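You operate a simulated robot arm through the tools that you are given. There is no shell and no other tool. Be economical: measure what you need, move in short steps, check, and stop when the job is done.

You are at the controls of a simulated robot arm. One attempt, no reset.

Task
Water the white pot on the grey mat with the green can.
Fine: till its red float is in the green band, no spill; can back, pot back in its saucer; the other pots stay dry. Set down upright: what you pick out, green can.

The check looks at the end state, three seconds after you hand in, the way a careful person would. Anything else that was tipped, shoved, dropped, spilled or broken makes it a failure.

Robot
A 6-joint arm with a two-finger parallel gripper, fixed in place. Base frame: the origin is at the foot of the arm, x ahead of it, y to its left, z up; the work surface is at about z = 800. Units: mm, rad, N and s.
With the tool pointing down near the work surface it reaches from about 260 to 680 mm from the base axis. Its first joint turns from -1.152 to 1.152 rad. Payload 2.9 kg.
Tool frame: the origin (TCP) lies between the finger pads and is the grasp point; the fingertips stand 30 mm ahead of it; z points along the fingers, y is the line along which they close. Largest opening 110 mm; finger width 20, thickness 10; the body of the gripper, 48 by 112 mm, starts 55 mm behind the TCP.
Orientation is that of the tool frame in the base frame, as [roll, pitch, yaw] about the fixed x, y, z axes, in that order (R = Rz(yaw) Ry(pitch) Rx(roll)). With the fingers straight down and closing along the base's y, the tool's x points along the base's -x, its y along +y and its z along -z.

Tools
- The arm moves only by the tool send_rows. Its argument "targets" is a list of rows, each a list of 2 entries, a list of its own where there are three numbers: the shift along the base's x, y, z in units of 40 mm (1.0 is 40 mm), then the turn, a rotation vector about the base's x, y, z in units of 4 degrees (1.0 is 4 degrees). In form: [[[x, y, z], [ax, ay, az]], ...]. A call has 1 to 10 rows; each row shifts and turns the commanded pose from where the row before left it. "gripper" is the closure, from 0 (fully open) to 1 (shut), set as the call begins (left out, the last holds). A call with a number of a shift or a turn outside -1 to 1 is refused whole. Each row takes 0.2 s and may step no farther than 50 mm and 0.15 rad from the row before; otherwise, or with a gripper value out of range, the whole call is refused. A pose out of reach is approached as far as the arm can. The call stops where the force on the tool passes 60 N (or 10 N more than at its start, if that is more) or the arm is blocked; 0.2 s more then pass. Each finger travels about 108 mm/s and halts on what it meets, pressing with about 36 N; the grip force reading is that of the motor and also rises with nothing between the fingers. The clock runs only during rows and for 0.2 s after the last one: add rows that do not move to give the fingers time. It gives the time, the measured TCP pose, the force on the tool (base axes), the opening and the grip force at its end, in the units of the frame above (readings bear some noise), with the torque about the TCP (base axes, N m) and any sound that the robot's microphone picked up.
- Cameras (640 x 400 px; columns grow to the right, rows downward): "scene" is fixed at [73, 425.4, 1387.7]; the picture's right is [-0.81, -0.59, 0.00], its down [-0.31, 0.43, -0.85] and it looks along [0.50, -0.69, -0.53] (base axes); focal length 316 px, centre (320, 200). "wrist" rides on the gripper at [72, 17, -103] in the tool frame; the picture's right is [-0.23, 0.97, 0.00], its down [-0.76, -0.18, -0.62] and it looks along [-0.61, -0.14, 0.78] (tool axes); focal length 222 px, centre (320, 200). There is no depth. A picture from a camera that has moved, and an enlarged one, comes with that camera's place and axes in the base frame and with its lens.
- snapshot(camera): a new picture of that camera. The clock stands still meanwhile.
- close_up(camera, box): a new picture of the part [left, top, right, bottom] of that camera's present view, enlarged. The clock stands still meanwhile.
- sign_off(): hands the job in; it is judged then, once.

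Work in short steps. Places have to be worked out from the pictures, the camera data and where the tool is seen: move nearer, look again, correct. Check each grasp and each placing, and mend what went wrong. You have 120 turns and 84 pictures in all, those below and enlarged ones among them. Open the gripper and draw the arm clear of the work before you hand the job in, unless the task says otherwise; then end with one line.

The tools are called after "Call:" as name(argument=value, ...) on one line, values as JSON. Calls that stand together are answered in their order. send_rows: Moves the arm, as the interface text tells. Its arguments: {"type":"object","properties":{"targets":{"type":"array"},"gripper":{"type":"number"}},"required":["targets"]} The other tools are called the same way: snapshot (camera) takes a picture; close_up (camera, box) takes an enlarged picture of a part of a camera's view; sign_off () hands the job in.

At the start:

```text
time: 0.0
eef_pos: [288.5, -259.0, 1163.5]
ee_rot: [-3.141, 0.0, 3.141]
ft_force: [-0.3, 0.2, -0.6]
moment: [0.01, 0.03, -0.02]
width: 110.2
finger_force: 0.0
```

scene: 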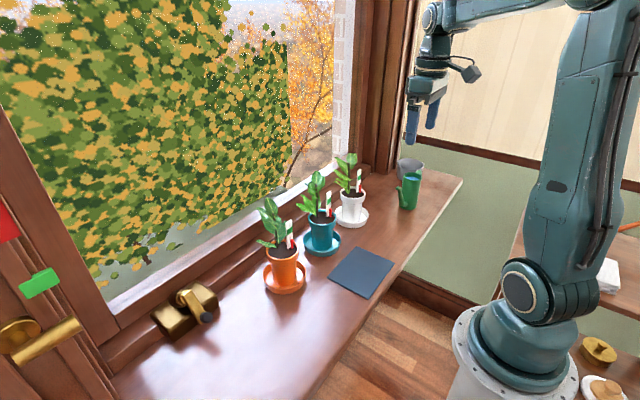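
wrist: 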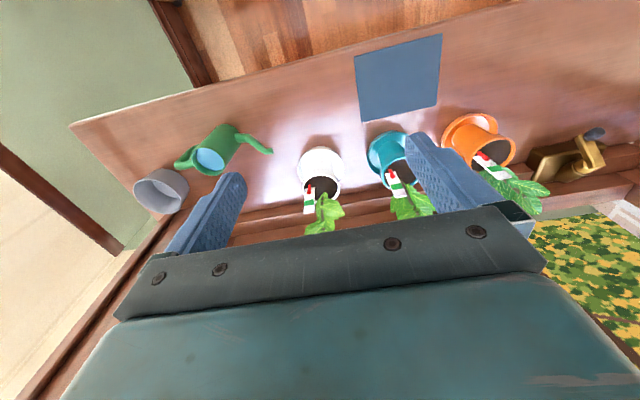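

I'll look closer at the pots, the can and the mat before moving.

Call:
close_up(camera="scene", box=[300, 130, 460, 230])

Call:
close_up(camera="wrist", box=[120, 100, 360, 250])

Call:
close_up(camera="scene", box=[230, 170, 422, 310])

```text
4.00 times, centred on (380, 180) of scene
camera zoom: at [73.0, 425.4, 1387.7], right [-0.81, -0.59, 0.0], down [-0.31, 0.43, -0.85], along [0.5, -0.69, -0.53], focal length 1264 px, centre (80, 280)
```

zoom: 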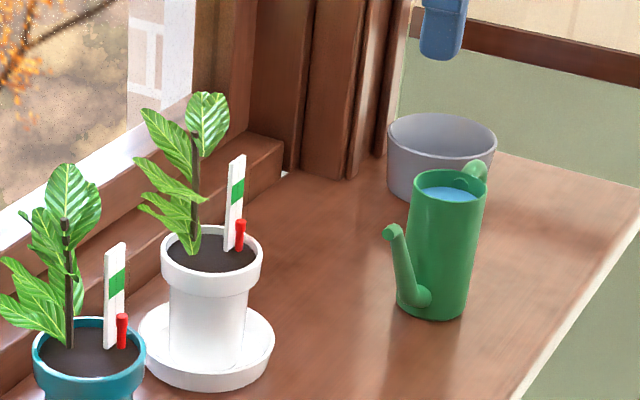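

```text
2.67 times, centred on (240, 175) of wrist
camera zoom: at [217.9, -242.1, 1265.2], right [0.23, 0.97, 0.0], down [0.76, -0.18, 0.62], along [0.61, -0.14, -0.78], focal length 592 px, centre (533, 267)
```

zoom: 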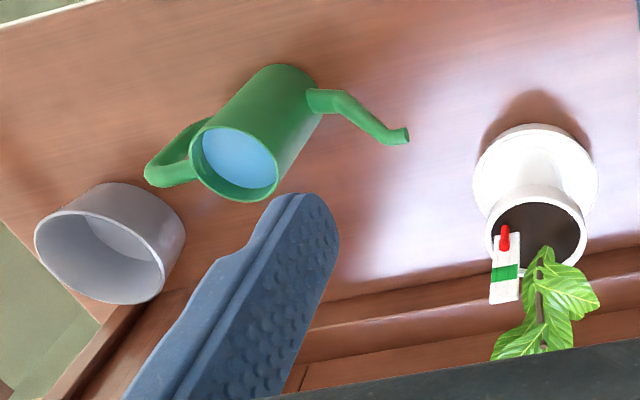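

```text
2.86 times, centred on (326, 240) of scene
camera zoom: at [73.0, 425.4, 1387.7], right [-0.81, -0.59, 0.0], down [-0.31, 0.43, -0.85], along [0.5, -0.69, -0.53], focal length 902 px, centre (303, 86)
```

zoom: 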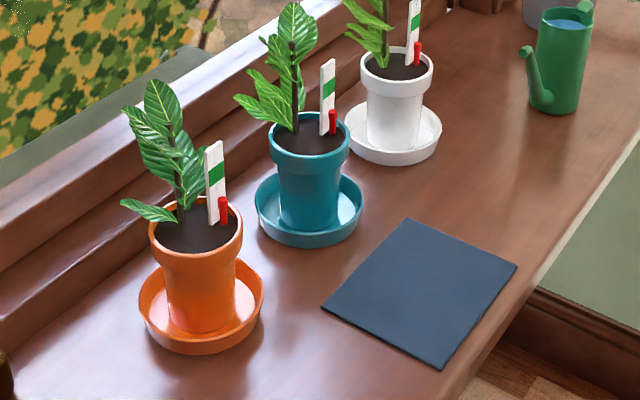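

The white pot stands near (485,-314), the mat is centred near (336,-125), and the green can is near (360,-482) with its spout toward +y. The pot has to go onto the mat first, so I turn the tool about z to bring the camera to the outer side before a tilted grasp.

Call:
send_rows(targets=[[[0, 0, 0], [0, 0, 1]], [[0, 0, 0], [0, 0, 1]], [[0, 0, 0], [0, 0, 1]], [[0, 0, 0], [0, 0, 1]], [[0, 0, 0], [0, 0, 1]], [[0, 0, 0], [0, 0, 1]], [[0, 0, 0], [0, 0, 1]], [[0, 0, 0], [0, 0, 1]], [[0, 0, 0], [0, 0, 1]], [[0, 0, 0], [0, 0, 1]]], gripper=0)

Call:
send_rows(targets=[[[0, 0, 0], [0, 0, 1]], [[0, 0, 0], [0, 0, 1]], [[0, 0, 0], [0, 0, 1]], [[0, 0, 0], [0, 0, 1]], [[0, 0, 0], [0, 0, 1]], [[0, 0, 0], [0, 0, 1]], [[0, 0, 0], [0, 0, 1]], [[0, 0, 0], [0, 0, 1]], [[0, 0, 0], [0, 0, 1]], [[0, 0, 0], [0, 0, 1]]])

Call:
send_rows(targets=[[[0, 0, 0], [0, 0, 1]], [[0, 0, 0], [0, 0, 1]], [[0, 0, 0], [0, 0, 1]], [[0, 0, 0], [0, 0, 1]], [[0, 0, 0], [0, 0, 1]], [[0, 0, 0], [0, 0, 1]], [[0, 0, 0], [0, 0, 1]], [[0, 0, 0], [0, 0, 1]], [[0, 0, 0], [0, 0, 1]], [[0, 0, 0], [0, 0, 1]]])

```text
time: 2.2
eef_pos: [288.8, -258.7, 1163.5]
ee_rot: [-3.141, 0.0, -2.442]
ft_force: [0.0, 0.3, 0.5]
moment: [0.02, -0.03, -0.04]
width: 110.0
finger_force: 0.1
```

```text
time: 4.4
eef_pos: [289.3, -260.2, 1162.0]
ee_rot: [-3.141, 0.0, -1.743]
ft_force: [-0.1, 0.8, 0.1]
moment: [0.0, 0.0, 0.01]
width: 110.0
finger_force: 0.1
```

```text
time: 6.6
eef_pos: [288.9, -259.1, 1161.8]
ee_rot: [3.141, 0.0, -1.046]
ft_force: [0.3, 0.3, 0.0]
moment: [-0.03, 0.0, 0.02]
width: 110.2
finger_force: 0.0
```

The turn works so far. I finish the yaw to about -30° and start tilting the fingers forward.

Call:
send_rows(targets=[[[0, 0, 0], [0, 0, 1]], [[0, 0, 0], [0, 0, 1]], [[0, 0, 0], [0, 0, 1]], [[0, 0, 0], [0, 0, 1]], [[0, 0, 0], [0, 0, 1]], [[0, 0, 0], [0, 0, 1]], [[0, 0, 0], [0, 0, 1]], [[0, 0, 0], [0, 0, 0.5]]])

Call:
send_rows(targets=[[[0, 0, 0], [-0.5, -0.866, 0]], [[0, 0, 0], [-0.5, -0.866, 0]], [[0, 0, 0], [-0.5, -0.866, 0]], [[0, 0, 0], [-0.5, -0.866, 0]], [[0, 0, 0], [-0.5, -0.866, 0]], [[0, 0, 0], [-0.5, -0.866, 0]], [[0, 0, 0], [-0.5, -0.866, 0]], [[0, 0, 0], [-0.5, -0.866, 0]], [[0, 0, 0], [-0.5, -0.866, 0]], [[0, 0, 0], [-0.5, -0.866, 0]]])

Call:
snapshot(camera="wrist")

```text
time: 8.4
eef_pos: [331.4, -229.1, 1214.8]
ee_rot: [-3.117, 0.007, -0.526]
ft_force: [0.1, 0.5, 0.1]
moment: [-0.04, -0.03, 0.01]
width: 109.8
finger_force: 0.0
out of reach, approached as far as the arm can: row 4, 5, 6, 7, 8
```

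```text
time: 10.6
eef_pos: [325.3, -252.3, 1353.3]
ee_rot: [-3.117, -0.694, -0.535]
ft_force: [0.2, 0.6, -0.2]
moment: [-0.02, -0.02, 0.0]
width: 110.0
finger_force: 0.0
out of reach, approached as far as the arm can: row 1, 2, 3, 4, 5, 6, 7, 8, 9, 10
```

```text
78 pictures are left
camera wrist: at [308.0, -263.0, 1478.8], right [-0.63, -0.76, -0.16], down [-0.77, 0.64, -0.01], along [0.11, 0.12, -0.99], focal length 222 px, centre (320, 200)
```

wrist: 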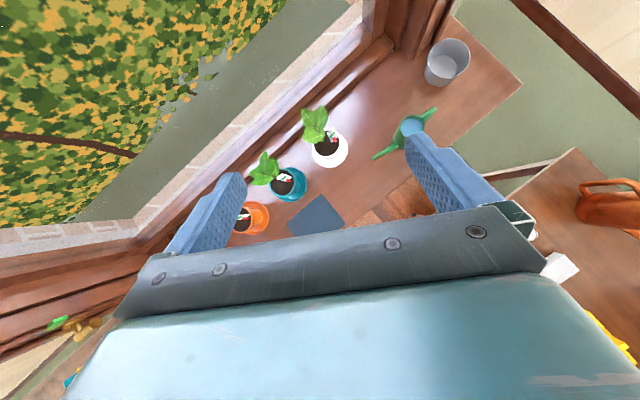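

The wrist reaches its turn limit this way. A 35° downward tilt with the camera on the near side still clears the surface, so I undo the tilt and the turn.

Call:
send_rows(targets=[[[0, 0, 0], [0.5, 0.866, 0]], [[0, 0, 0], [0.5, 0.866, 0]], [[0, 0, 0], [0.5, 0.866, 0]], [[0, 0, 0], [0.5, 0.866, 0]], [[0, 0, 0], [0.5, 0.866, 0]], [[0, 0, 0], [0.5, 0.866, 0]], [[0, 0, 0], [0.5, 0.866, 0]], [[0, 0, 0], [0.5, 0.866, 0]], [[0, 0, 0], [0.5, 0.866, 0]], [[0, 0, 0], [0.5, 0.866, 0]]])

Call:
send_rows(targets=[[[0, 0, 0], [0, 0, -1]], [[0, 0, 0], [0, 0, -1]], [[0, 0, 0], [0, 0, -1]], [[0, 0, 0], [0, 0, -1]], [[0, 0, 0], [0, 0, -1]], [[0, 0, 0], [0, 0, -1]], [[0, 0, 0], [0, 0, -1]], [[0, 0, 0], [0, 0, -1]], [[0, 0, 0], [0, 0, -1]], [[0, 0, 0], [0, 0, -1]]])

Call:
send_rows(targets=[[[0, 0, 0], [0, 0, -1]], [[0, 0, 0], [0, 0, -1]], [[0, 0, 0], [0, 0, -1]], [[0, 0, 0], [0, 0, -1]], [[0, 0, 0], [0, 0, -1]], [[0, 0, 0], [0, 0, -1]], [[0, 0, 0], [0, 0, -1]], [[0, 0, 0], [0, 0, -1]], [[0, 0, 0], [0, 0, -1]], [[0, 0, 0], [0, 0, -1]]])

Call:
send_rows(targets=[[[0, 0, 0], [0, 0, -1]], [[0, 0, 0], [0, 0, -1]], [[0, 0, 0], [0, 0, -1]], [[0, 0, 0], [0, 0, -1]], [[0, 0, 0], [0, 0, -1]], [[0, 0, 0], [0, 0, -1]], [[0, 0, 0], [0, 0, -1]], [[0, 0, 0], [0, 0, -1]], [[0, 0, 0], [0, 0, -1]], [[0, 0, 0], [0, 0, -1]]])

Call:
send_rows(targets=[[[0, 0, 0], [0, 0, -1]], [[0, 0, 0], [0, 0, -1]], [[0, 0, 0], [0, 0, -1]], [[0, 0, 0], [0, 0, -1]], [[0, 0, 0], [0, 0, -1]], [[0, 0, 0], [0, 0, -1]], [[0, 0, 0], [0, 0, -1]], [[0, 0, 0], [0, 0, -1]], [[0, 0, 0], [0, 0, -1]], [[0, 0, 0], [0, 0, -1]]])

```text
time: 12.8
eef_pos: [325.4, -250.7, 1354.2]
ee_rot: [-3.141, -0.419, -0.524]
ft_force: [-0.8, -0.5, -0.7]
moment: [0.0, 0.01, -0.02]
width: 109.7
finger_force: 0.0
out of reach, approached as far as the arm can: row 5, 6, 7, 8, 9, 10
```

```text
time: 15.0
eef_pos: [256.4, -324.8, 1341.6]
ee_rot: [-3.046, -0.411, -1.179]
ft_force: [-0.2, 0.0, 1.6]
moment: [-0.04, -0.02, -0.01]
width: 110.0
finger_force: 0.0
out of reach, approached as far as the arm can: row 2, 4, 5, 6, 7, 8, 9, 10
```

```text
time: 17.2
eef_pos: [231.6, -338.2, 1270.1]
ee_rot: [-3.078, -0.416, -1.874]
ft_force: [0.4, -0.5, 0.5]
moment: [0.01, -0.02, 0.0]
width: 109.9
finger_force: 0.0
out of reach, approached as far as the arm can: row 1, 2, 3, 4, 5, 7, 9
```

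```text
time: 19.4
eef_pos: [127.1, -422.7, 1240.4]
ee_rot: [-3.082, -0.411, -2.559]
ft_force: [-0.1, 0.4, 0.2]
moment: [-0.02, -0.01, -0.03]
width: 109.7
finger_force: 0.1
out of reach, approached as far as the arm can: row 1, 3, 4, 5, 6, 7, 8, 9, 10
```

```text
time: 21.6
eef_pos: [76.0, -451.6, 1235.0]
ee_rot: [-3.081, -0.41, -2.694]
ft_force: [0.1, -0.2, 0.6]
moment: [-0.01, -0.03, 0.01]
width: 109.7
finger_force: 0.0
out of reach, approached as far as the arm can: row 1, 2, 3, 4, 5, 6, 7, 8, 9, 10
```

The commanded pose follows what was reached, so the tool drifted and is still tilted. I level it while moving back over the work area.

Call:
send_rows(targets=[[[0.8, 0.4, -0.3], [0, 0, 0]], [[0.8, 0.4, -0.3], [0.43, -0.9, 0]], [[0.8, 0.4, -0.3], [0.43, -0.9, 0]], [[0.8, 0.4, -0.3], [0.43, -0.9, 0]], [[0.8, 0.4, -0.3], [0.43, -0.9, 0]], [[0.8, 0.4, -0.3], [0.43, -0.9, 0]], [[0.8, 0.4, -0.3], [0.43, -0.9, 0]]])

```text
time: 23.2
eef_pos: [299.4, -338.4, 1148.8]
ee_rot: [-3.082, 0.01, -2.695]
ft_force: [0.2, -0.2, -0.5]
moment: [0.02, 0.04, -0.03]
width: 109.9
finger_force: 0.1
```

Recovered. I turn to yaw ≈ 152° (azimuth -28°) and begin to tilt forward, near (340,-250).

Call:
send_rows(targets=[[[0.1, 0.2, -0.1], [0, 0, -1]], [[0.1, 0.2, -0.1], [0, 0, -1]], [[0.1, 0.2, -0.1], [0, 0, -1]], [[0.1, 0.2, -0.1], [0, 0, -1]], [[0.1, 0.2, -0.1], [0, 0, -1]], [[0.1, 0.2, -0.1], [0, 0, -1]], [[0.1, 0.2, -0.1], [0, 0, -1]], [[0.1, 0.2, -0.1], [0, 0, -1]], [[0.1, 0.2, -0.1], [0, 0, -1]], [[0.1, 0.2, -0.1], [0, 0, -1]]])

Call:
send_rows(targets=[[[0, 0, 0], [0, 0, -1]], [[0, 0, 0], [0, 0, -1]], [[0, 0, 0], [0, 0, -1]], [[0, 0, 0], [0, 0, -0.4]]])

```text
time: 25.4
eef_pos: [340.0, -258.7, 1110.4]
ee_rot: [-3.081, 0.006, 2.889]
ft_force: [-0.4, 0.3, 0.0]
moment: [0.01, 0.0, -0.02]
width: 110.0
finger_force: 0.2
```

```text
time: 26.4
eef_pos: [340.0, -258.8, 1109.8]
ee_rot: [-3.083, 0.007, 2.651]
ft_force: [0.3, -0.3, 0.2]
moment: [0.02, 0.02, 0.01]
width: 110.1
finger_force: 0.0
```

Now I correct the small roll and tilt the tool to about 35° below horizontal.

Call:
send_rows(targets=[[[0, 0, 0], [0.74, -0.394, 0]], [[0, 0, 0], [-0.53, -0.993, 0]], [[0, 0, 0], [-0.53, -0.993, 0]], [[0, 0, 0], [-0.53, -0.993, 0]], [[0, 0, 0], [-0.53, -0.993, 0]], [[0, 0, 0], [-0.53, -0.993, 0]], [[0, 0, 0], [-0.53, -0.993, 0]]])

Call:
send_rows(targets=[[[0, 0, 0], [-0.53, -0.993, 0]], [[0, 0, 0], [-0.53, -0.993, 0]], [[0, 0, 0], [-0.53, -0.993, 0]], [[0, 0, 0], [-0.53, -0.993, 0]], [[0, 0, 0], [-0.53, -0.993, 0]], [[0, 0, 0], [-0.53, -0.993, 0]]])

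Call:
snapshot(camera="wrist")

Call:
snapshot(camera="scene")

```text
time: 28.0
eef_pos: [338.6, -259.0, 1109.1]
ee_rot: [3.141, 0.481, 2.65]
ft_force: [1.4, -0.3, 0.2]
moment: [-0.02, 0.01, -0.01]
width: 109.9
finger_force: 0.0
```

```text
time: 29.4
eef_pos: [338.8, -259.5, 1111.0]
ee_rot: [-3.14, 0.952, 2.653]
ft_force: [-0.1, -0.7, 0.5]
moment: [0.0, -0.03, 0.01]
width: 109.9
finger_force: 0.1
```

```text
77 pictures are left
camera wrist: at [237.6, -185.4, 1110.3], right [0.58, 0.8, 0.18], down [-0.14, -0.12, 0.98], along [0.81, -0.59, 0.04], focal length 222 px, centre (320, 200)
```

wrist: 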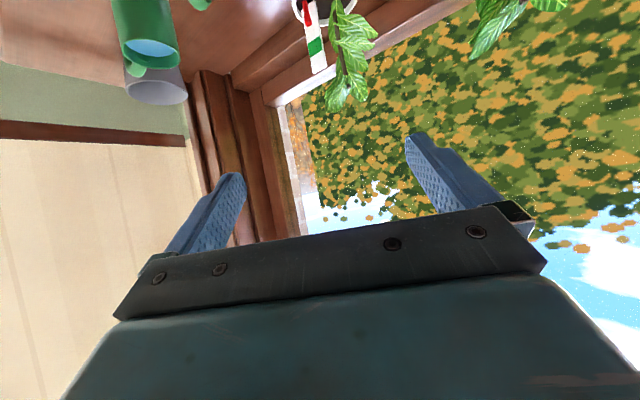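

```text
76 pictures are left
```

scene: 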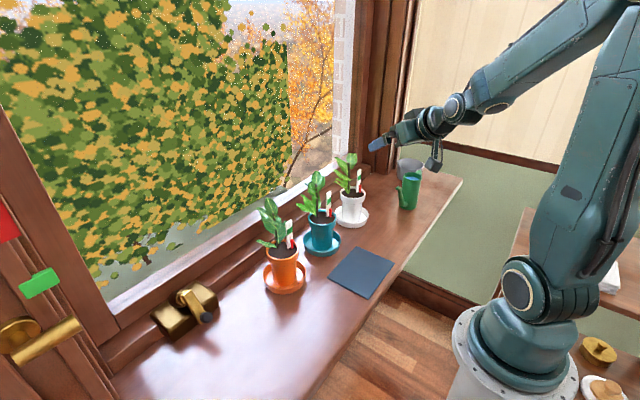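

The tilt is right and the camera body clears by about 25 mm at grasp height. I drop to the pre-grasp about 120 mm back from the pot along the tool axis.

Call:
send_rows(targets=[[[0.25, 0, -1], [0, 0, 0]], [[0.25, 0, -1], [0, 0, 0]], [[0.25, 0, -1], [0, 0, 0]], [[0.25, -0.05, -1], [0, 0, 0]], [[0.25, -0.05, -0.97], [0, 0, 0]]])

Call:
snapshot(camera="wrist")

Call:
close_up(camera="scene", box=[300, 130, 460, 230])

```text
time: 30.6
eef_pos: [390.3, -263.3, 911.1]
ee_rot: [-3.14, 0.952, 2.652]
ft_force: [-0.4, 0.5, 0.1]
moment: [0.01, -0.02, 0.01]
width: 110.1
finger_force: 0.1
```

```text
75 pictures are left
camera wrist: at [287.9, -189.2, 911.3], right [0.58, 0.8, 0.18], down [-0.14, -0.13, 0.98], along [0.81, -0.59, 0.04], focal length 222 px, centre (320, 200)
```

wrist: 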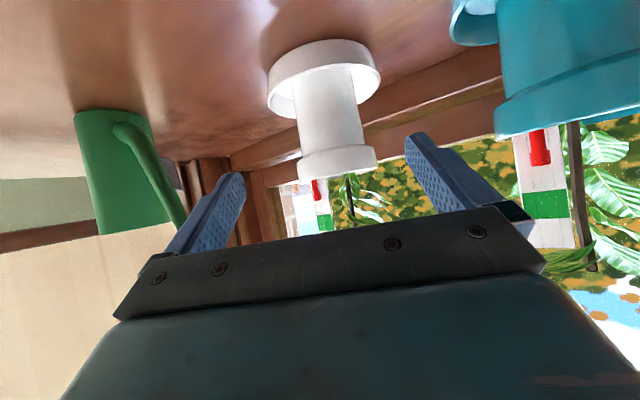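

```text
4.00 times, centred on (380, 180) of scene
camera zoom: at [73.0, 425.4, 1387.7], right [-0.81, -0.59, 0.0], down [-0.31, 0.43, -0.85], along [0.5, -0.69, -0.53], focal length 1264 px, centre (80, 280)
```

zoom: 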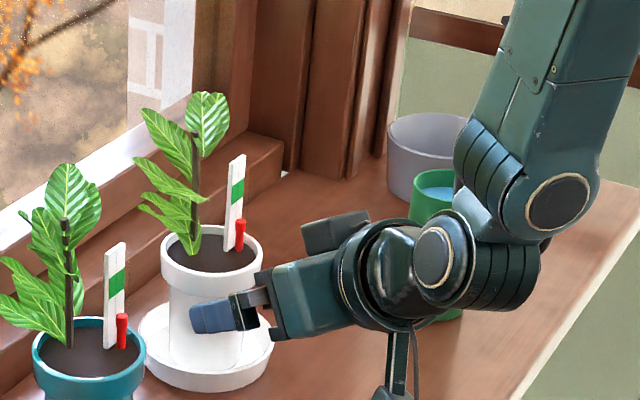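

The pot axis looks to be near (478,-301), slightly to the +y side of my line. The rim band spans about z 865–890, so I'll grip the rim, which keeps clear of the saucer. First I go two thirds of the way and check.

Call:
send_rows(targets=[[[0.3, -0.02, -0.2], [0, 0, 0]], [[0.3, -0.08, -0.15], [0, 0, 0]], [[0.3, -0.16, -0.15], [0, 0, 0]], [[0.3, -0.16, -0.13], [0, 0, 0]], [[0.2, -0.11, -0.1], [0, 0, 0]]])

Call:
snapshot(camera="wrist")

Call:
close_up(camera="scene", box=[312, 140, 408, 230])

```text
time: 31.8
eef_pos: [446.3, -284.8, 880.9]
ee_rot: [-3.139, 0.95, 2.65]
ft_force: [-0.3, -0.7, 0.5]
moment: [0.02, 0.0, 0.04]
width: 109.9
finger_force: 0.1
```

```text
73 pictures are left
camera wrist: at [343.7, -210.5, 882.3], right [0.58, 0.8, 0.18], down [-0.14, -0.13, 0.98], along [0.81, -0.59, 0.04], focal length 222 px, centre (320, 200)
```

wrist: 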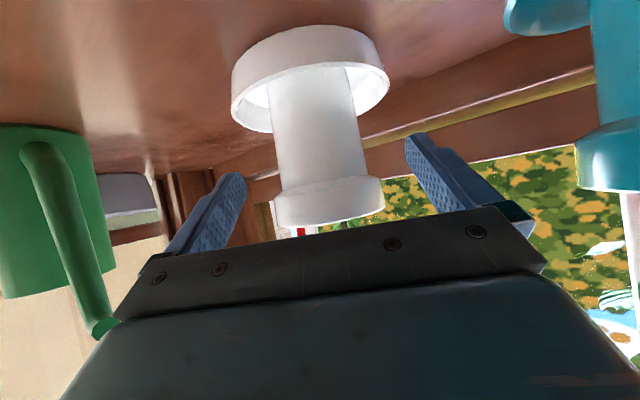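

```text
4.44 times, centred on (360, 185) of scene
camera zoom: at [73.0, 425.4, 1387.7], right [-0.81, -0.59, 0.0], down [-0.31, 0.43, -0.85], along [0.5, -0.69, -0.53], focal length 1404 px, centre (142, 267)
```

zoom: 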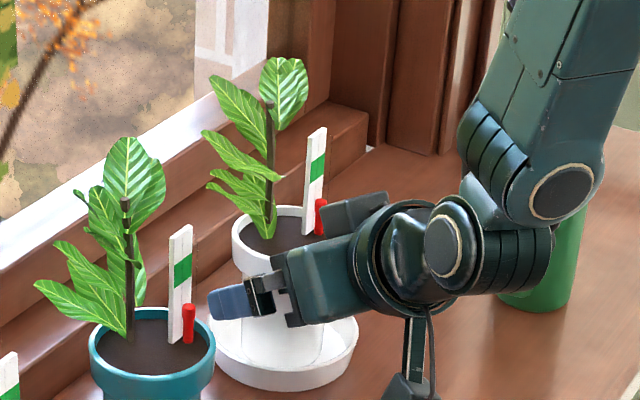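

The offset is now small laterally (≈3 mm), and the rim centre is about 20–25 mm ahead of the TCP. I advance 18 mm with a slight rise and close gently on the rim.

Call:
send_rows(targets=[[[0.2, -0.08, 0.09], [0, 0, 0]], [[0.2, -0.08, 0.08], [0, 0, 0]]])

Call:
snapshot(camera="wrist")

Call:
close_up(camera="scene", box=[312, 140, 408, 230])

```text
time: 32.4
eef_pos: [462.8, -290.1, 889.3]
ee_rot: [3.14, 0.95, 2.651]
ft_force: [0.6, -0.1, -0.3]
moment: [-0.01, 0.01, -0.01]
width: 110.3
finger_force: 0.1
```

```text
71 pictures are left
camera wrist: at [359.8, -216.8, 889.1], right [0.58, 0.8, 0.18], down [-0.14, -0.13, 0.98], along [0.81, -0.59, 0.04], focal length 222 px, centre (320, 200)
```

wrist: 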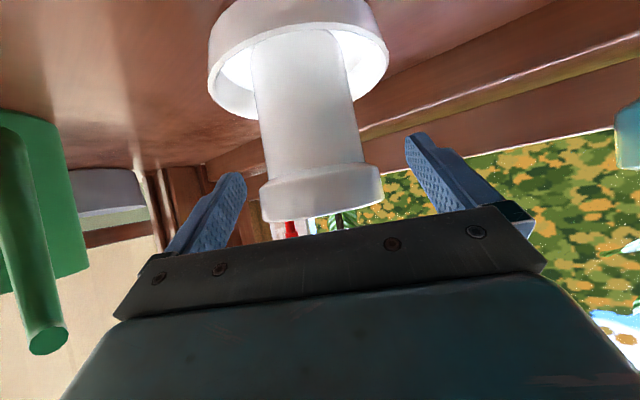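

```text
4.44 times, centred on (360, 185) of scene
camera zoom: at [73.0, 425.4, 1387.7], right [-0.81, -0.59, 0.0], down [-0.31, 0.43, -0.85], along [0.5, -0.69, -0.53], focal length 1404 px, centre (142, 267)
```

zoom: 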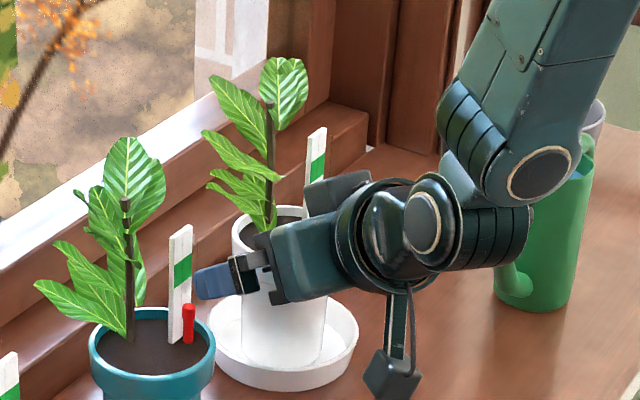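

The rim is now centred at the TCP. I close the gripper and let it settle.

Call:
send_rows(targets=[[[0, 0, 0], [0, 0, 0]], [[0, 0, 0], [0, 0, 0]], [[0, 0, 0], [0, 0, 0]], [[0, 0, 0], [0, 0, 0]]], gripper=1)

Call:
snapshot(camera="wrist")

```text
time: 33.4
eef_pos: [462.4, -291.4, 889.0]
ee_rot: [-3.14, 0.952, 2.652]
ft_force: [1.0, -1.9, 0.7]
moment: [-0.02, -0.08, -0.04]
width: 76.9
finger_force: 35.8
```

```text
69 pictures are left
camera wrist: at [359.7, -217.0, 889.1], right [0.58, 0.8, 0.18], down [-0.14, -0.13, 0.98], along [0.81, -0.59, 0.04], focal length 222 px, centre (320, 200)
```

wrist: 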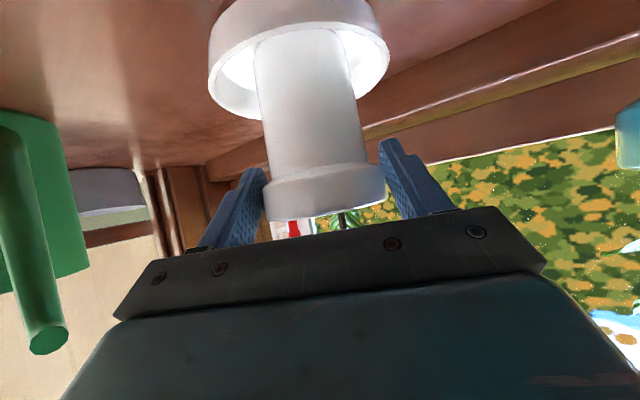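

Gripped at 77 mm with 36 N. I lift 60 mm straight up and check.

Call:
send_rows(targets=[[[0, 0, 0.3], [0, 0, 0]], [[0, 0, 0.4], [0, 0, 0]], [[0, 0, 0.4], [0, 0, 0]], [[0, 0, 0.4], [0, 0, 0]]])

Call:
close_up(camera="scene", box=[280, 110, 440, 230])

```text
time: 34.4
eef_pos: [463.4, -290.8, 948.5]
ee_rot: [-3.14, 0.95, 2.651]
ft_force: [-0.1, -0.3, -5.8]
moment: [0.02, 0.1, 0.0]
width: 77.0
finger_force: 35.9
```

```text
3.33 times, centred on (360, 170) of scene
camera zoom: at [73.1, 425.3, 1387.7], right [-0.81, -0.59, 0.0], down [-0.31, 0.43, -0.85], along [0.5, -0.69, -0.53], focal length 1053 px, centre (187, 300)
```

zoom: 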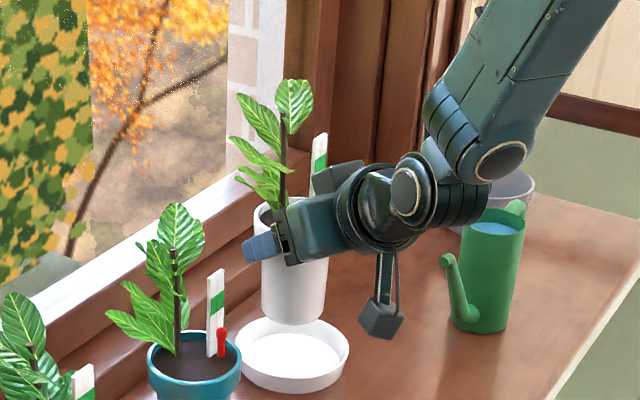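

The pot (0.6 kg) came up clean and upright, and the saucer stays put. I carry it toward the mat, moving back in x first to pass the teal pot.

Call:
send_rows(targets=[[[-0.5, 0.1, 0.2], [0, 0, 0]], [[-0.6, 0.2, 0.2], [0, 0, 0]], [[-0.6, 0.3, 0.1], [0, 0, 0]], [[-0.5, 0.5, 0], [0, 0, 0]], [[-0.3, 0.6, 0], [0, 0, 0]], [[-0.2, 0.7, 0], [0, 0, 0]]])

Call:
send_rows(targets=[[[0, 0.4, 0], [0, 0, -1]], [[0, 0.3, 0], [0, 0, -1]], [[0, 0.2, 0], [0, 0, -1]], [[0, 0.1, 0], [0, 0, -1]]])

Call:
snapshot(camera="scene")

```text
time: 35.8
eef_pos: [365.2, -201.4, 971.3]
ee_rot: [-3.139, 0.949, 2.652]
ft_force: [0.0, 0.4, -4.7]
moment: [0.0, 0.1, -0.02]
width: 77.3
finger_force: 35.7
out of reach, approached as far as the arm can: row 6
```

```text
time: 36.8
eef_pos: [372.2, -164.2, 971.8]
ee_rot: [-3.138, 0.952, 2.372]
ft_force: [1.2, 0.5, -5.6]
moment: [0.05, 0.1, 0.0]
width: 77.1
finger_force: 36.0
out of reach, approached as far as the arm can: row 1
```

```text
67 pictures are left
```

scene: 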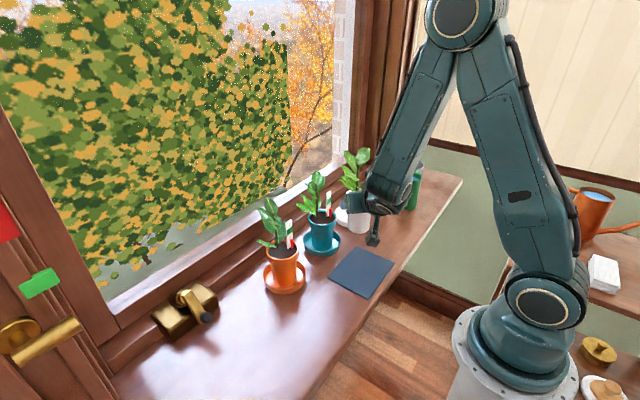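

Reach tightens near the base with this azimuth, but turning away helps. I turn 20° more in place, then ease toward the mat.

Call:
send_rows(targets=[[[0, 0, 0], [0, 0, -1]], [[0, 0, 0], [0, 0, -1]], [[0, 0, 0], [0, 0, -1]], [[0, 0, 0], [0, 0, -1]], [[0, 0, 0], [0, 0, -1]], [[-0.1, 0.2, 0], [0, 0, 0]], [[-0.2, 0.3, 0], [0, 0, 0]]])

Call:
snapshot(camera="wrist")

Call:
snapshot(camera="scene")

```text
time: 38.4
eef_pos: [360.7, -143.8, 970.2]
ee_rot: [-3.14, 0.95, 2.022]
ft_force: [0.4, 0.0, -6.0]
moment: [0.13, 0.05, -0.04]
width: 77.0
finger_force: 35.7
```

```text
66 pictures are left
camera wrist: at [321.2, -23.5, 970.9], right [0.93, 0.31, 0.18], down [-0.19, -0.02, 0.98], along [0.3, -0.95, 0.04], focal length 222 px, centre (320, 200)
```

wrist: 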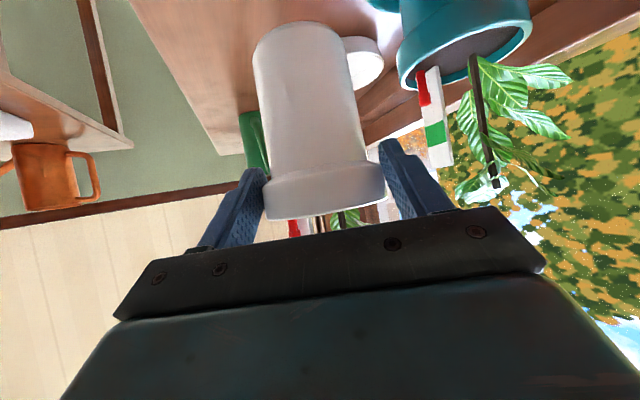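

```text
65 pictures are left
```

scene: 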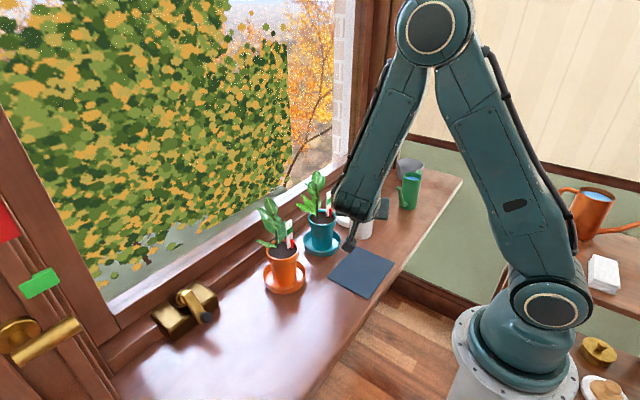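

Pot is held over the mat's far corner. I shift it to about (350,-135) over the mat and lower in stages.

Call:
send_rows(targets=[[[-0.2, 0.2, 0], [0, 0, 0]], [[-0.19, 0.27, -0.2], [0, 0, 0]], [[0, 0, -0.6], [0, 0, 0]], [[0, 0, -0.6], [0, 0, 0]], [[0, 0, -0.3], [0, 0, 0]]])

Call:
close_up(camera="scene", box=[290, 170, 450, 310])

Call:
snapshot(camera="wrist")

```text
time: 39.6
eef_pos: [343.4, -125.9, 903.8]
ee_rot: [-3.14, 0.949, 2.024]
ft_force: [0.2, 0.0, -4.9]
moment: [0.08, 0.04, -0.01]
width: 76.9
finger_force: 36.1
```

```text
2.86 times, centred on (370, 240) of scene
camera zoom: at [73.0, 425.4, 1387.7], right [-0.81, -0.59, 0.0], down [-0.31, 0.43, -0.85], along [0.5, -0.69, -0.53], focal length 902 px, centre (177, 86)
```

zoom: 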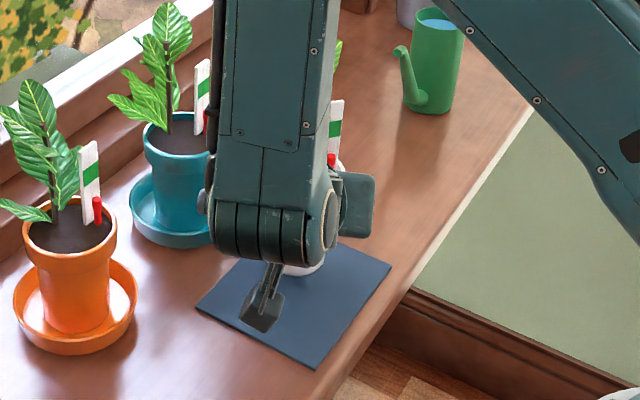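

```text
63 pictures are left
camera wrist: at [304.6, -4.7, 902.9], right [0.93, 0.31, 0.18], down [-0.19, -0.02, 0.98], along [0.3, -0.95, 0.04], focal length 222 px, centre (320, 200)
```

wrist: 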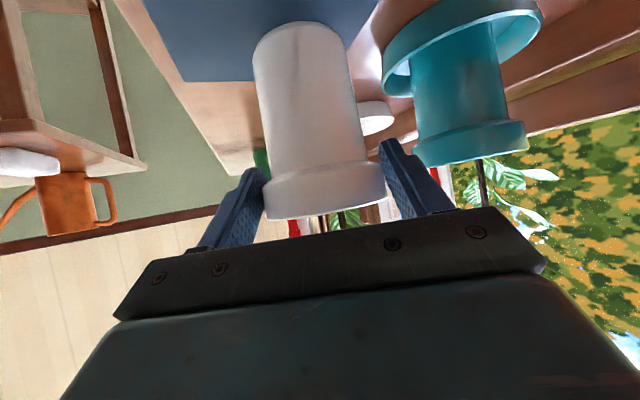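

The pot is well within the mat, with its bottom about 15 mm above it. I lower in small steps until the load leaves the wrist.

Call:
send_rows(targets=[[[0, 0, -0.15], [0, 0, 0]], [[0, 0, -0.1], [0, 0, 0]], [[0, 0, -0.05], [0, 0, 0]], [[0, 0, -0.05], [0, 0, 0]]])

```text
time: 40.6
eef_pos: [343.4, -125.8, 889.6]
ee_rot: [-3.14, 0.951, 2.025]
ft_force: [-4.7, 5.5, 6.3]
moment: [0.16, 0.09, 0.02]
width: 76.7
finger_force: 36.0
```

Contact: the pot now stands on the mat. I relieve the press by a hair and open.

Call:
send_rows(targets=[[[0, 0, 0.02], [0, 0, 0]], [[0, 0, 0], [0, 0, 0]]])

Call:
send_rows(targets=[[[0, 0, 0], [0, 0, 0]], [[0, 0, 0], [0, 0, 0]], [[0, 0, 0], [0, 0, 0]]], gripper=0)

Call:
snapshot(camera="wrist")

```text
time: 41.2
eef_pos: [343.8, -124.5, 890.0]
ee_rot: [-3.139, 0.948, 2.023]
ft_force: [-0.5, -0.2, -0.2]
moment: [0.01, 0.04, 0.01]
width: 76.8
finger_force: 36.2
```

```text
time: 42.0
eef_pos: [344.5, -126.1, 890.8]
ee_rot: [-3.14, 0.949, 2.023]
ft_force: [-0.3, -0.1, 0.6]
moment: [-0.01, 0.05, 0.01]
width: 110.0
finger_force: 0.0
```

```text
62 pictures are left
camera wrist: at [305.1, -4.7, 890.2], right [0.93, 0.31, 0.18], down [-0.19, -0.02, 0.98], along [0.3, -0.95, 0.04], focal length 222 px, centre (320, 200)
```

wrist: 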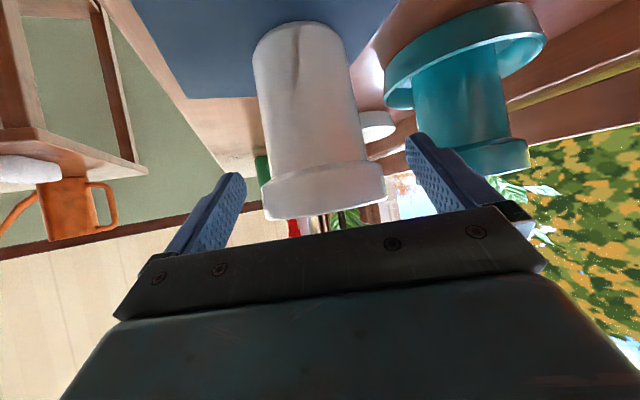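

The pot stands upright on the mat. I back out along the tool axis in small steps.

Call:
send_rows(targets=[[[-0.1, 0.2, 0.12], [0, 0, 0]], [[-0.1, 0.2, 0.12], [0, 0, 0]], [[-0.1, 0.2, 0.15], [0, 0, 0]], [[-0.1, 0.2, 0.15], [0, 0, 0]], [[-0.1, 0.2, 0.15], [0, 0, 0]]])

```text
time: 43.2
eef_pos: [323.2, -85.4, 916.5]
ee_rot: [-3.14, 0.949, 2.024]
ft_force: [0.2, -0.1, -0.2]
moment: [0.03, -0.01, 0.01]
width: 109.8
finger_force: 0.0
```

No reach trouble; I continue backing out and then rise.

Call:
send_rows(targets=[[[-0.1, 0.25, 0.15], [0, 0, 0]], [[-0.1, 0.25, 0.15], [0, 0, 0]], [[-0.1, 0.25, 0.2], [0, 0, 0]], [[-0.1, 0.25, 0.3], [0, 0, 0]], [[-0.05, 0.25, 0.5], [0, 0, 0]], [[0, 0.1, 0.8], [0, 0, 0]], [[0, 0, 0.9], [0, 0, 0]], [[0, 0, 0.9], [0, 0, 0]]])

Call:
snapshot(camera="scene")

Call:
snapshot(camera="wrist")

```text
time: 45.0
eef_pos: [305.9, -30.7, 1074.1]
ee_rot: [-3.139, 0.95, 2.027]
ft_force: [1.1, -0.1, -0.5]
moment: [-0.01, 0.04, 0.0]
width: 110.1
finger_force: 0.1
```

```text
61 pictures are left
```

scene: 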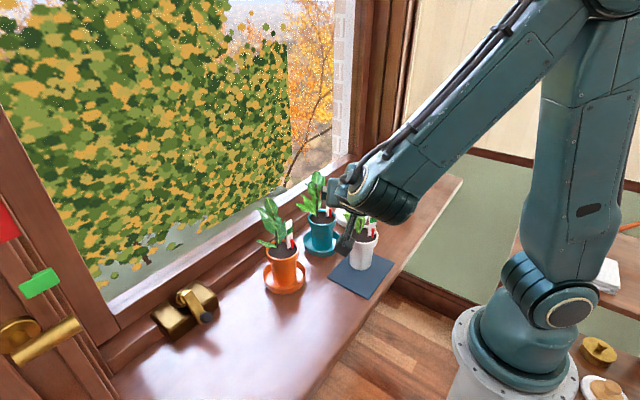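

```text
60 pictures are left
camera wrist: at [266.6, 89.4, 1073.9], right [0.93, 0.31, 0.18], down [-0.19, -0.02, 0.98], along [0.3, -0.95, 0.04], focal length 222 px, centre (320, 200)
```

wrist: 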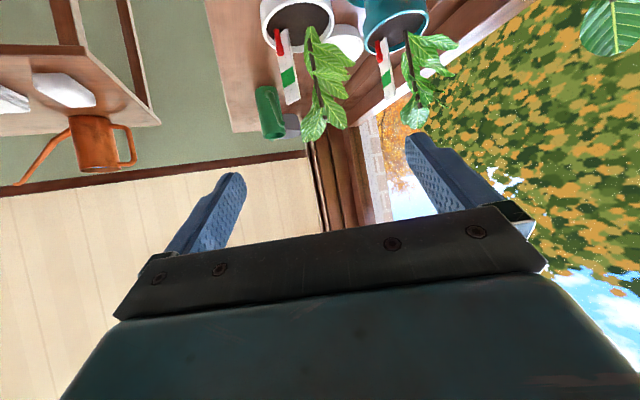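

The pot stands upright and centred. Now I rise and level the tool while moving toward the can side.

Call:
send_rows(targets=[[[0.1, 0, 0.6], [0.9, 0.44, 0]], [[0.1, 0, 0.6], [0.9, 0.44, 0]], [[0.1, 0, 0.6], [0.9, 0.44, 0]], [[0.1, -0.2, 0.5], [0.9, 0.44, 0]], [[0, -0.4, 0.5], [0.9, 0.44, 0]], [[0, -0.4, 0], [0.9, 0.44, 0]], [[0, -0.4, 0], [0.9, 0.44, 0]], [[0, -0.4, 0], [0.9, 0.44, 0]], [[0, -0.4, 0], [0.9, 0.44, 0]], [[0, -0.4, 0], [0.9, 0.44, 0]]])

Call:
send_rows(targets=[[[0, -0.5, 0], [0.9, 0.44, 0]], [[0, -0.5, 0], [0.9, 0.44, 0]], [[0, -0.5, 0], [0.9, 0.44, 0]], [[0, -0.5, 0], [0.54, 0.264, 0]], [[0, -0.5, 0], [0, 0, 1]], [[0, 0, 0], [0, 0, 1]], [[0, 0, 0], [0, 0, 1]], [[0, 0, 0], [0, 0, 1]], [[0, 0, 0], [0, 0, 1]], [[0, 0, 0], [0, 0, 1]]])

```text
time: 47.2
eef_pos: [321.0, -135.4, 1184.5]
ee_rot: [-3.138, 0.25, 2.026]
ft_force: [-0.3, 0.3, 0.0]
moment: [0.03, -0.01, -0.02]
width: 109.9
finger_force: 0.0
```

```text
time: 49.4
eef_pos: [322.7, -234.9, 1185.7]
ee_rot: [-3.138, -0.001, 2.445]
ft_force: [-0.1, -0.1, 1.5]
moment: [0.0, -0.01, -0.01]
width: 110.1
finger_force: 0.0
```

Level now. I turn another 130° about z while moving toward a spot above the can.

Call:
send_rows(targets=[[[0.05, -0.4, -0.1], [0, 0, 1]], [[0.05, -0.4, -0.1], [0, 0, 1]], [[0.05, -0.4, -0.1], [0, 0, 1]], [[0.05, -0.4, -0.1], [0, 0, 1]], [[0.05, -0.4, -0.1], [0, 0, 1]], [[0.05, -0.4, -0.1], [0, 0, 1]], [[0.05, -0.4, -0.1], [0, 0, 1]], [[0.05, -0.4, -0.1], [0, 0, 1]], [[0.05, -0.4, -0.1], [0, 0, 1]], [[0.05, -0.4, -0.1], [0, 0, 1]]])

Call:
send_rows(targets=[[[0, 0, 0], [0, 0, 1]], [[0, 0, 0], [0, 0, 1]], [[0, 0, 0], [0, 0, 1]], [[0, 0, 0], [0, 0, 1]], [[0, 0, 0], [0, 0, 1]], [[0, 0, 0], [0, 0, 1]], [[0, 0, 0], [0, 0, 1]], [[0, 0, 0], [0, 0, 1]], [[0, 0, 0], [0, 0, 1]], [[0, 0, 0], [0, 0, 1]]])

Call:
send_rows(targets=[[[0, 0, 0], [0, 0, 1]], [[0, 0, 0], [0, 0, 1]], [[0, 0, 0], [0, 0, 1]], [[0, 0, 0], [0, 0, 1]], [[0, 0, 0], [0, 0, 1]], [[0, 0, 0], [0, 0, 1]], [[0, 0, 0], [0, 0, 1]], [[0, 0, 0], [0, 0, 1]], [[0, 0, 0], [0, 0, 1]], [[0, 0, 0], [0, 0, 1]]])

Call:
snapshot(camera="wrist")

```text
time: 51.6
eef_pos: [341.9, -394.6, 1146.4]
ee_rot: [-3.139, -0.002, 3.141]
ft_force: [0.2, 0.4, 0.0]
moment: [0.04, -0.01, 0.04]
width: 109.9
finger_force: 0.1
```

```text
time: 53.8
eef_pos: [341.7, -395.8, 1144.2]
ee_rot: [-3.139, -0.001, -2.442]
ft_force: [-0.1, -0.1, -1.0]
moment: [0.03, 0.0, -0.01]
width: 110.0
finger_force: 0.1
```

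```text
time: 56.0
eef_pos: [342.0, -394.6, 1146.2]
ee_rot: [-3.138, -0.002, -1.744]
ft_force: [0.1, -0.1, -0.1]
moment: [0.02, 0.0, -0.01]
width: 109.7
finger_force: 0.1
```

```text
59 pictures are left
camera wrist: at [313.5, -463.6, 1247.9], right [-0.92, 0.39, 0.0], down [0.3, 0.72, 0.62], along [0.25, 0.57, -0.78], focal length 222 px, centre (320, 200)
```

wrist: 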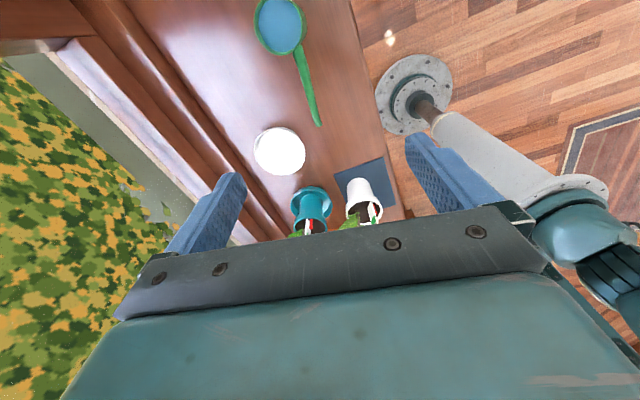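

The can's rim centre is near (360,-483) with its spout along +y (about 87°). I align yaw and go above it at z≈1000.

Call:
send_rows(targets=[[[0.1, -0.5, -0.5], [0, 0, 0.84]], [[0.1, -0.5, -0.8], [0, 0, 0.84]], [[0.1, -0.5, -0.8], [0, 0, 0]], [[0.1, -0.5, -0.8], [0, 0, 0]], [[0.05, -0.2, -0.75], [0, 0, 0]]])

Call:
snapshot(camera="wrist")

Call:
close_up(camera="scene", box=[330, 110, 490, 230])

```text
time: 57.2
eef_pos: [357.6, -483.6, 997.7]
ee_rot: [-3.138, -0.002, -1.63]
ft_force: [0.4, -0.4, -1.2]
moment: [0.0, -0.03, 0.02]
width: 110.0
finger_force: 0.0
```

```text
58 pictures are left
camera wrist: at [337.9, -555.1, 1101.1], right [-0.96, 0.28, 0.0], down [0.22, 0.75, 0.62], along [0.18, 0.6, -0.78], focal length 222 px, centre (320, 200)
```

wrist: 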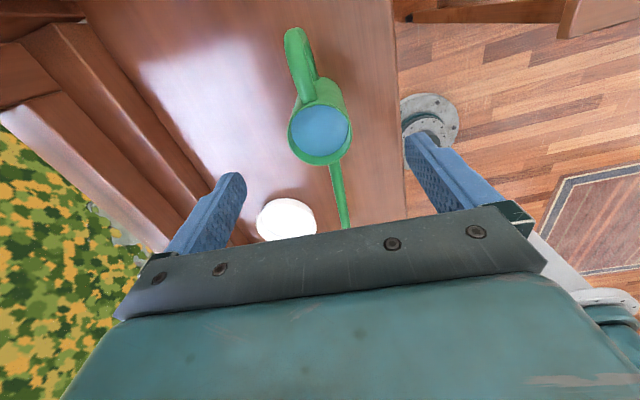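

```text
3.33 times, centred on (410, 170) of scene
camera zoom: at [73.0, 425.4, 1387.7], right [-0.81, -0.59, 0.0], down [-0.31, 0.43, -0.85], along [0.5, -0.69, -0.53], focal length 1053 px, centre (20, 300)
```

zoom: 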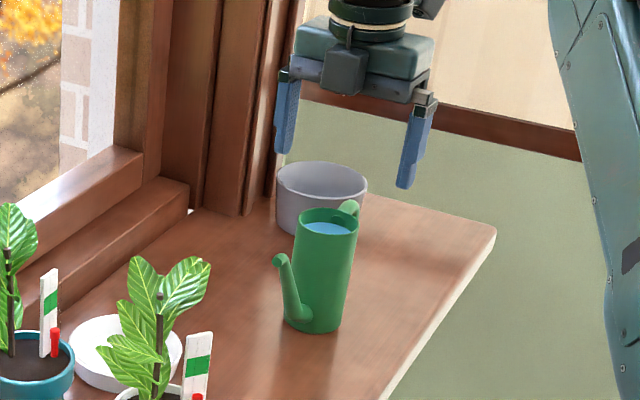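

Rim centre is at about (359,-480), z≈905–915; the spout tip is at about (367,-362), near rim height, 118 mm out. I descend partway and look again.

Call:
send_rows(targets=[[[0.03, 0.1, -0.6], [0, 0, 0]], [[0, 0, -0.7], [0, 0, 0]], [[0, 0, -0.6], [0, 0, 0]]])

Call:
snapshot(camera="wrist")

Call:
close_up(camera="scene", box=[360, 130, 460, 220])

```text
time: 58.0
eef_pos: [361.0, -478.6, 922.7]
ee_rot: [-3.141, 0.0, -1.628]
ft_force: [-0.2, -0.5, 0.1]
moment: [0.03, -0.01, -0.03]
width: 110.1
finger_force: 0.2
```

```text
56 pictures are left
camera wrist: at [340.6, -550.7, 1025.4], right [-0.96, 0.28, 0.0], down [0.22, 0.75, 0.62], along [0.18, 0.6, -0.78], focal length 222 px, centre (320, 200)
```

wrist: 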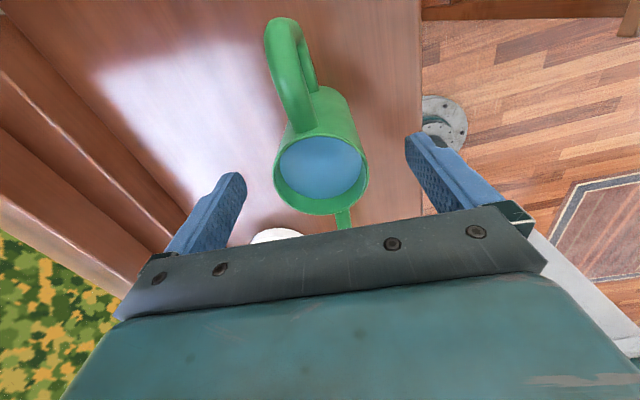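

```text
4.44 times, centred on (410, 175) of scene
camera zoom: at [73.0, 425.4, 1387.7], right [-0.81, -0.59, 0.0], down [-0.31, 0.43, -0.85], along [0.5, -0.69, -0.53], focal length 1404 px, centre (-80, 311)
```

zoom: 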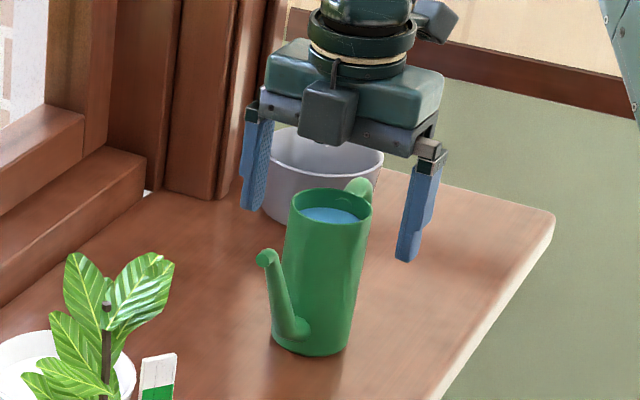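

The can is centred between the fingers (rim z≈905–915, hand bottom would be at 930). I descend to z≈875 with a 3 mm correction and then close.

Call:
send_rows(targets=[[[-0.03, -0.07, -0.5], [0, 0, 0]], [[0, 0, -0.5], [0, 0, 0]], [[0, 0, -0.2], [0, 0, 0]]])

Call:
snapshot(camera="wrist")

Call:
close_up(camera="scene", box=[360, 130, 460, 220])

```text
time: 58.8
eef_pos: [359.3, -481.0, 875.2]
ee_rot: [-3.138, -0.002, -1.629]
ft_force: [0.9, 0.2, -0.5]
moment: [0.03, 0.02, 0.01]
width: 109.9
finger_force: 0.0
```

```text
54 pictures are left
camera wrist: at [339.3, -552.9, 977.8], right [-0.96, 0.28, 0.0], down [0.22, 0.75, 0.62], along [0.18, 0.6, -0.78], focal length 222 px, centre (320, 200)
```

wrist: 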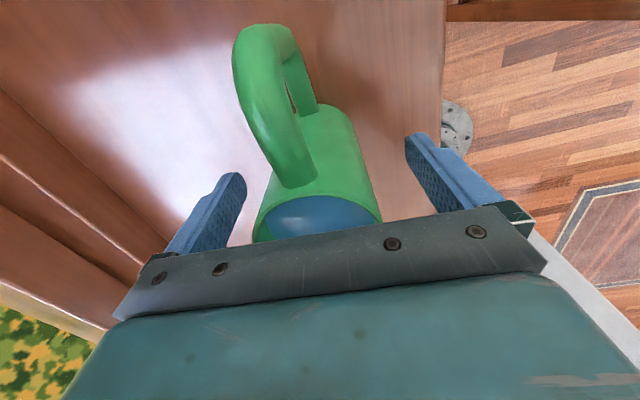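

```text
4.44 times, centred on (410, 175) of scene
camera zoom: at [73.0, 425.4, 1387.7], right [-0.81, -0.59, 0.0], down [-0.31, 0.43, -0.85], along [0.5, -0.69, -0.53], focal length 1404 px, centre (-80, 311)
```

zoom: 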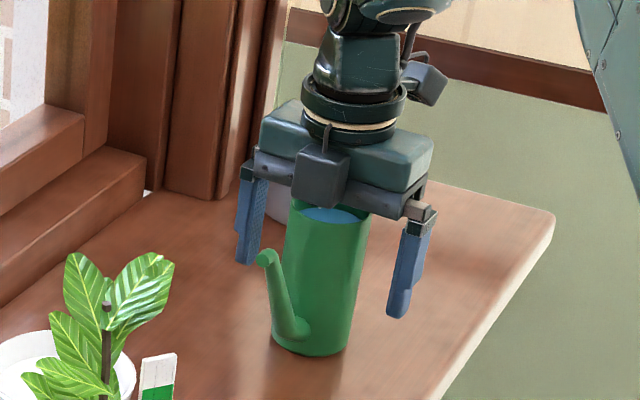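

Fingers straddle the can body on both sides and clear of the spout and handle. I close.

Call:
send_rows(targets=[[[0, 0, 0], [0, 0, 0]], [[0, 0, 0], [0, 0, 0]], [[0, 0, 0], [0, 0, 0]], [[0, 0, 0], [0, 0, 0]]], gripper=1)

Call:
close_up(camera="scene", box=[360, 130, 460, 220])

```text
time: 59.8
eef_pos: [358.6, -481.4, 874.3]
ee_rot: [-3.138, -0.002, -1.63]
ft_force: [1.5, -0.1, -0.6]
moment: [-0.02, 0.05, 0.02]
width: 57.6
finger_force: 35.9
```

```text
4.44 times, centred on (410, 175) of scene
camera zoom: at [73.0, 425.4, 1387.7], right [-0.81, -0.59, 0.0], down [-0.31, 0.43, -0.85], along [0.5, -0.69, -0.53], focal length 1404 px, centre (-80, 311)
```

zoom: 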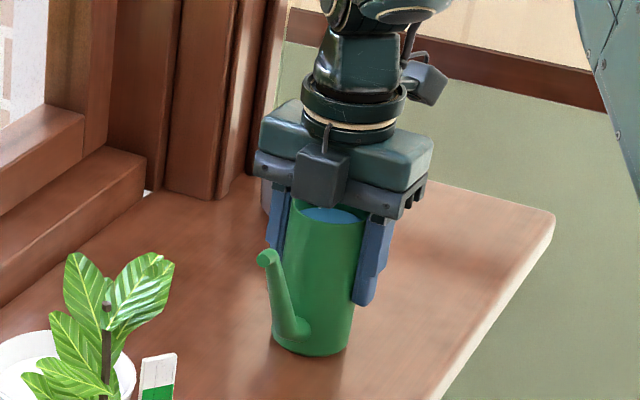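

Held at 57.6 mm. I lift gently.

Call:
send_rows(targets=[[[0, 0, 0.1], [0, 0, 0]], [[0, 0, 0.2], [0, 0, 0]], [[0, 0, 0.3], [0, 0, 0]], [[0, 0, 0.4], [0, 0, 0]], [[0, 0, 0.5], [0, 0, 0]], [[0, 0, 0.5], [0, 0, 0]], [[0, 0, 0.4], [0, 0, 0]], [[0, 0, 0.2], [0, 0, 0]]])

Call:
snapshot(camera="scene")

Call:
close_up(camera="scene", box=[320, 190, 416, 310])

```text
time: 61.6
eef_pos: [359.6, -481.9, 979.3]
ee_rot: [-3.138, 0.001, -1.629]
ft_force: [0.1, -0.1, -3.1]
moment: [-0.03, -0.02, -0.01]
width: 57.6
finger_force: 35.7
```

```text
51 pictures are left
```

scene: 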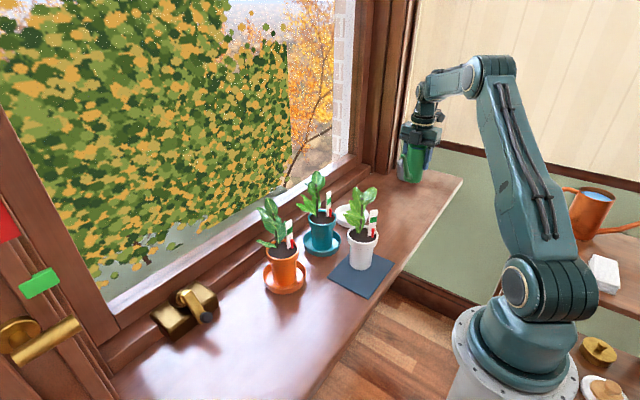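

```text
3.33 times, centred on (368, 250) of scene
camera zoom: at [73.0, 425.3, 1387.7], right [-0.81, -0.59, 0.0], down [-0.31, 0.43, -0.85], along [0.5, -0.69, -0.53], focal length 1053 px, centre (160, 33)
```

zoom: 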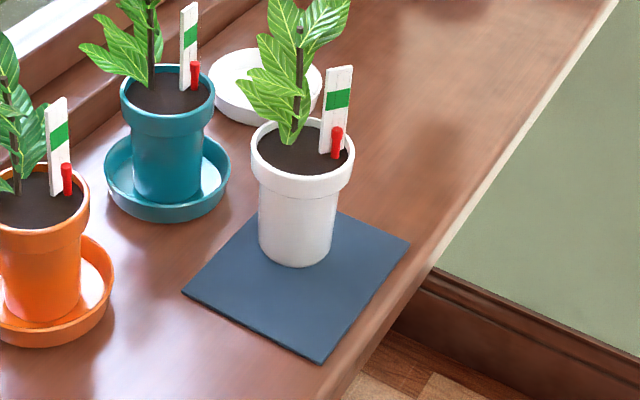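

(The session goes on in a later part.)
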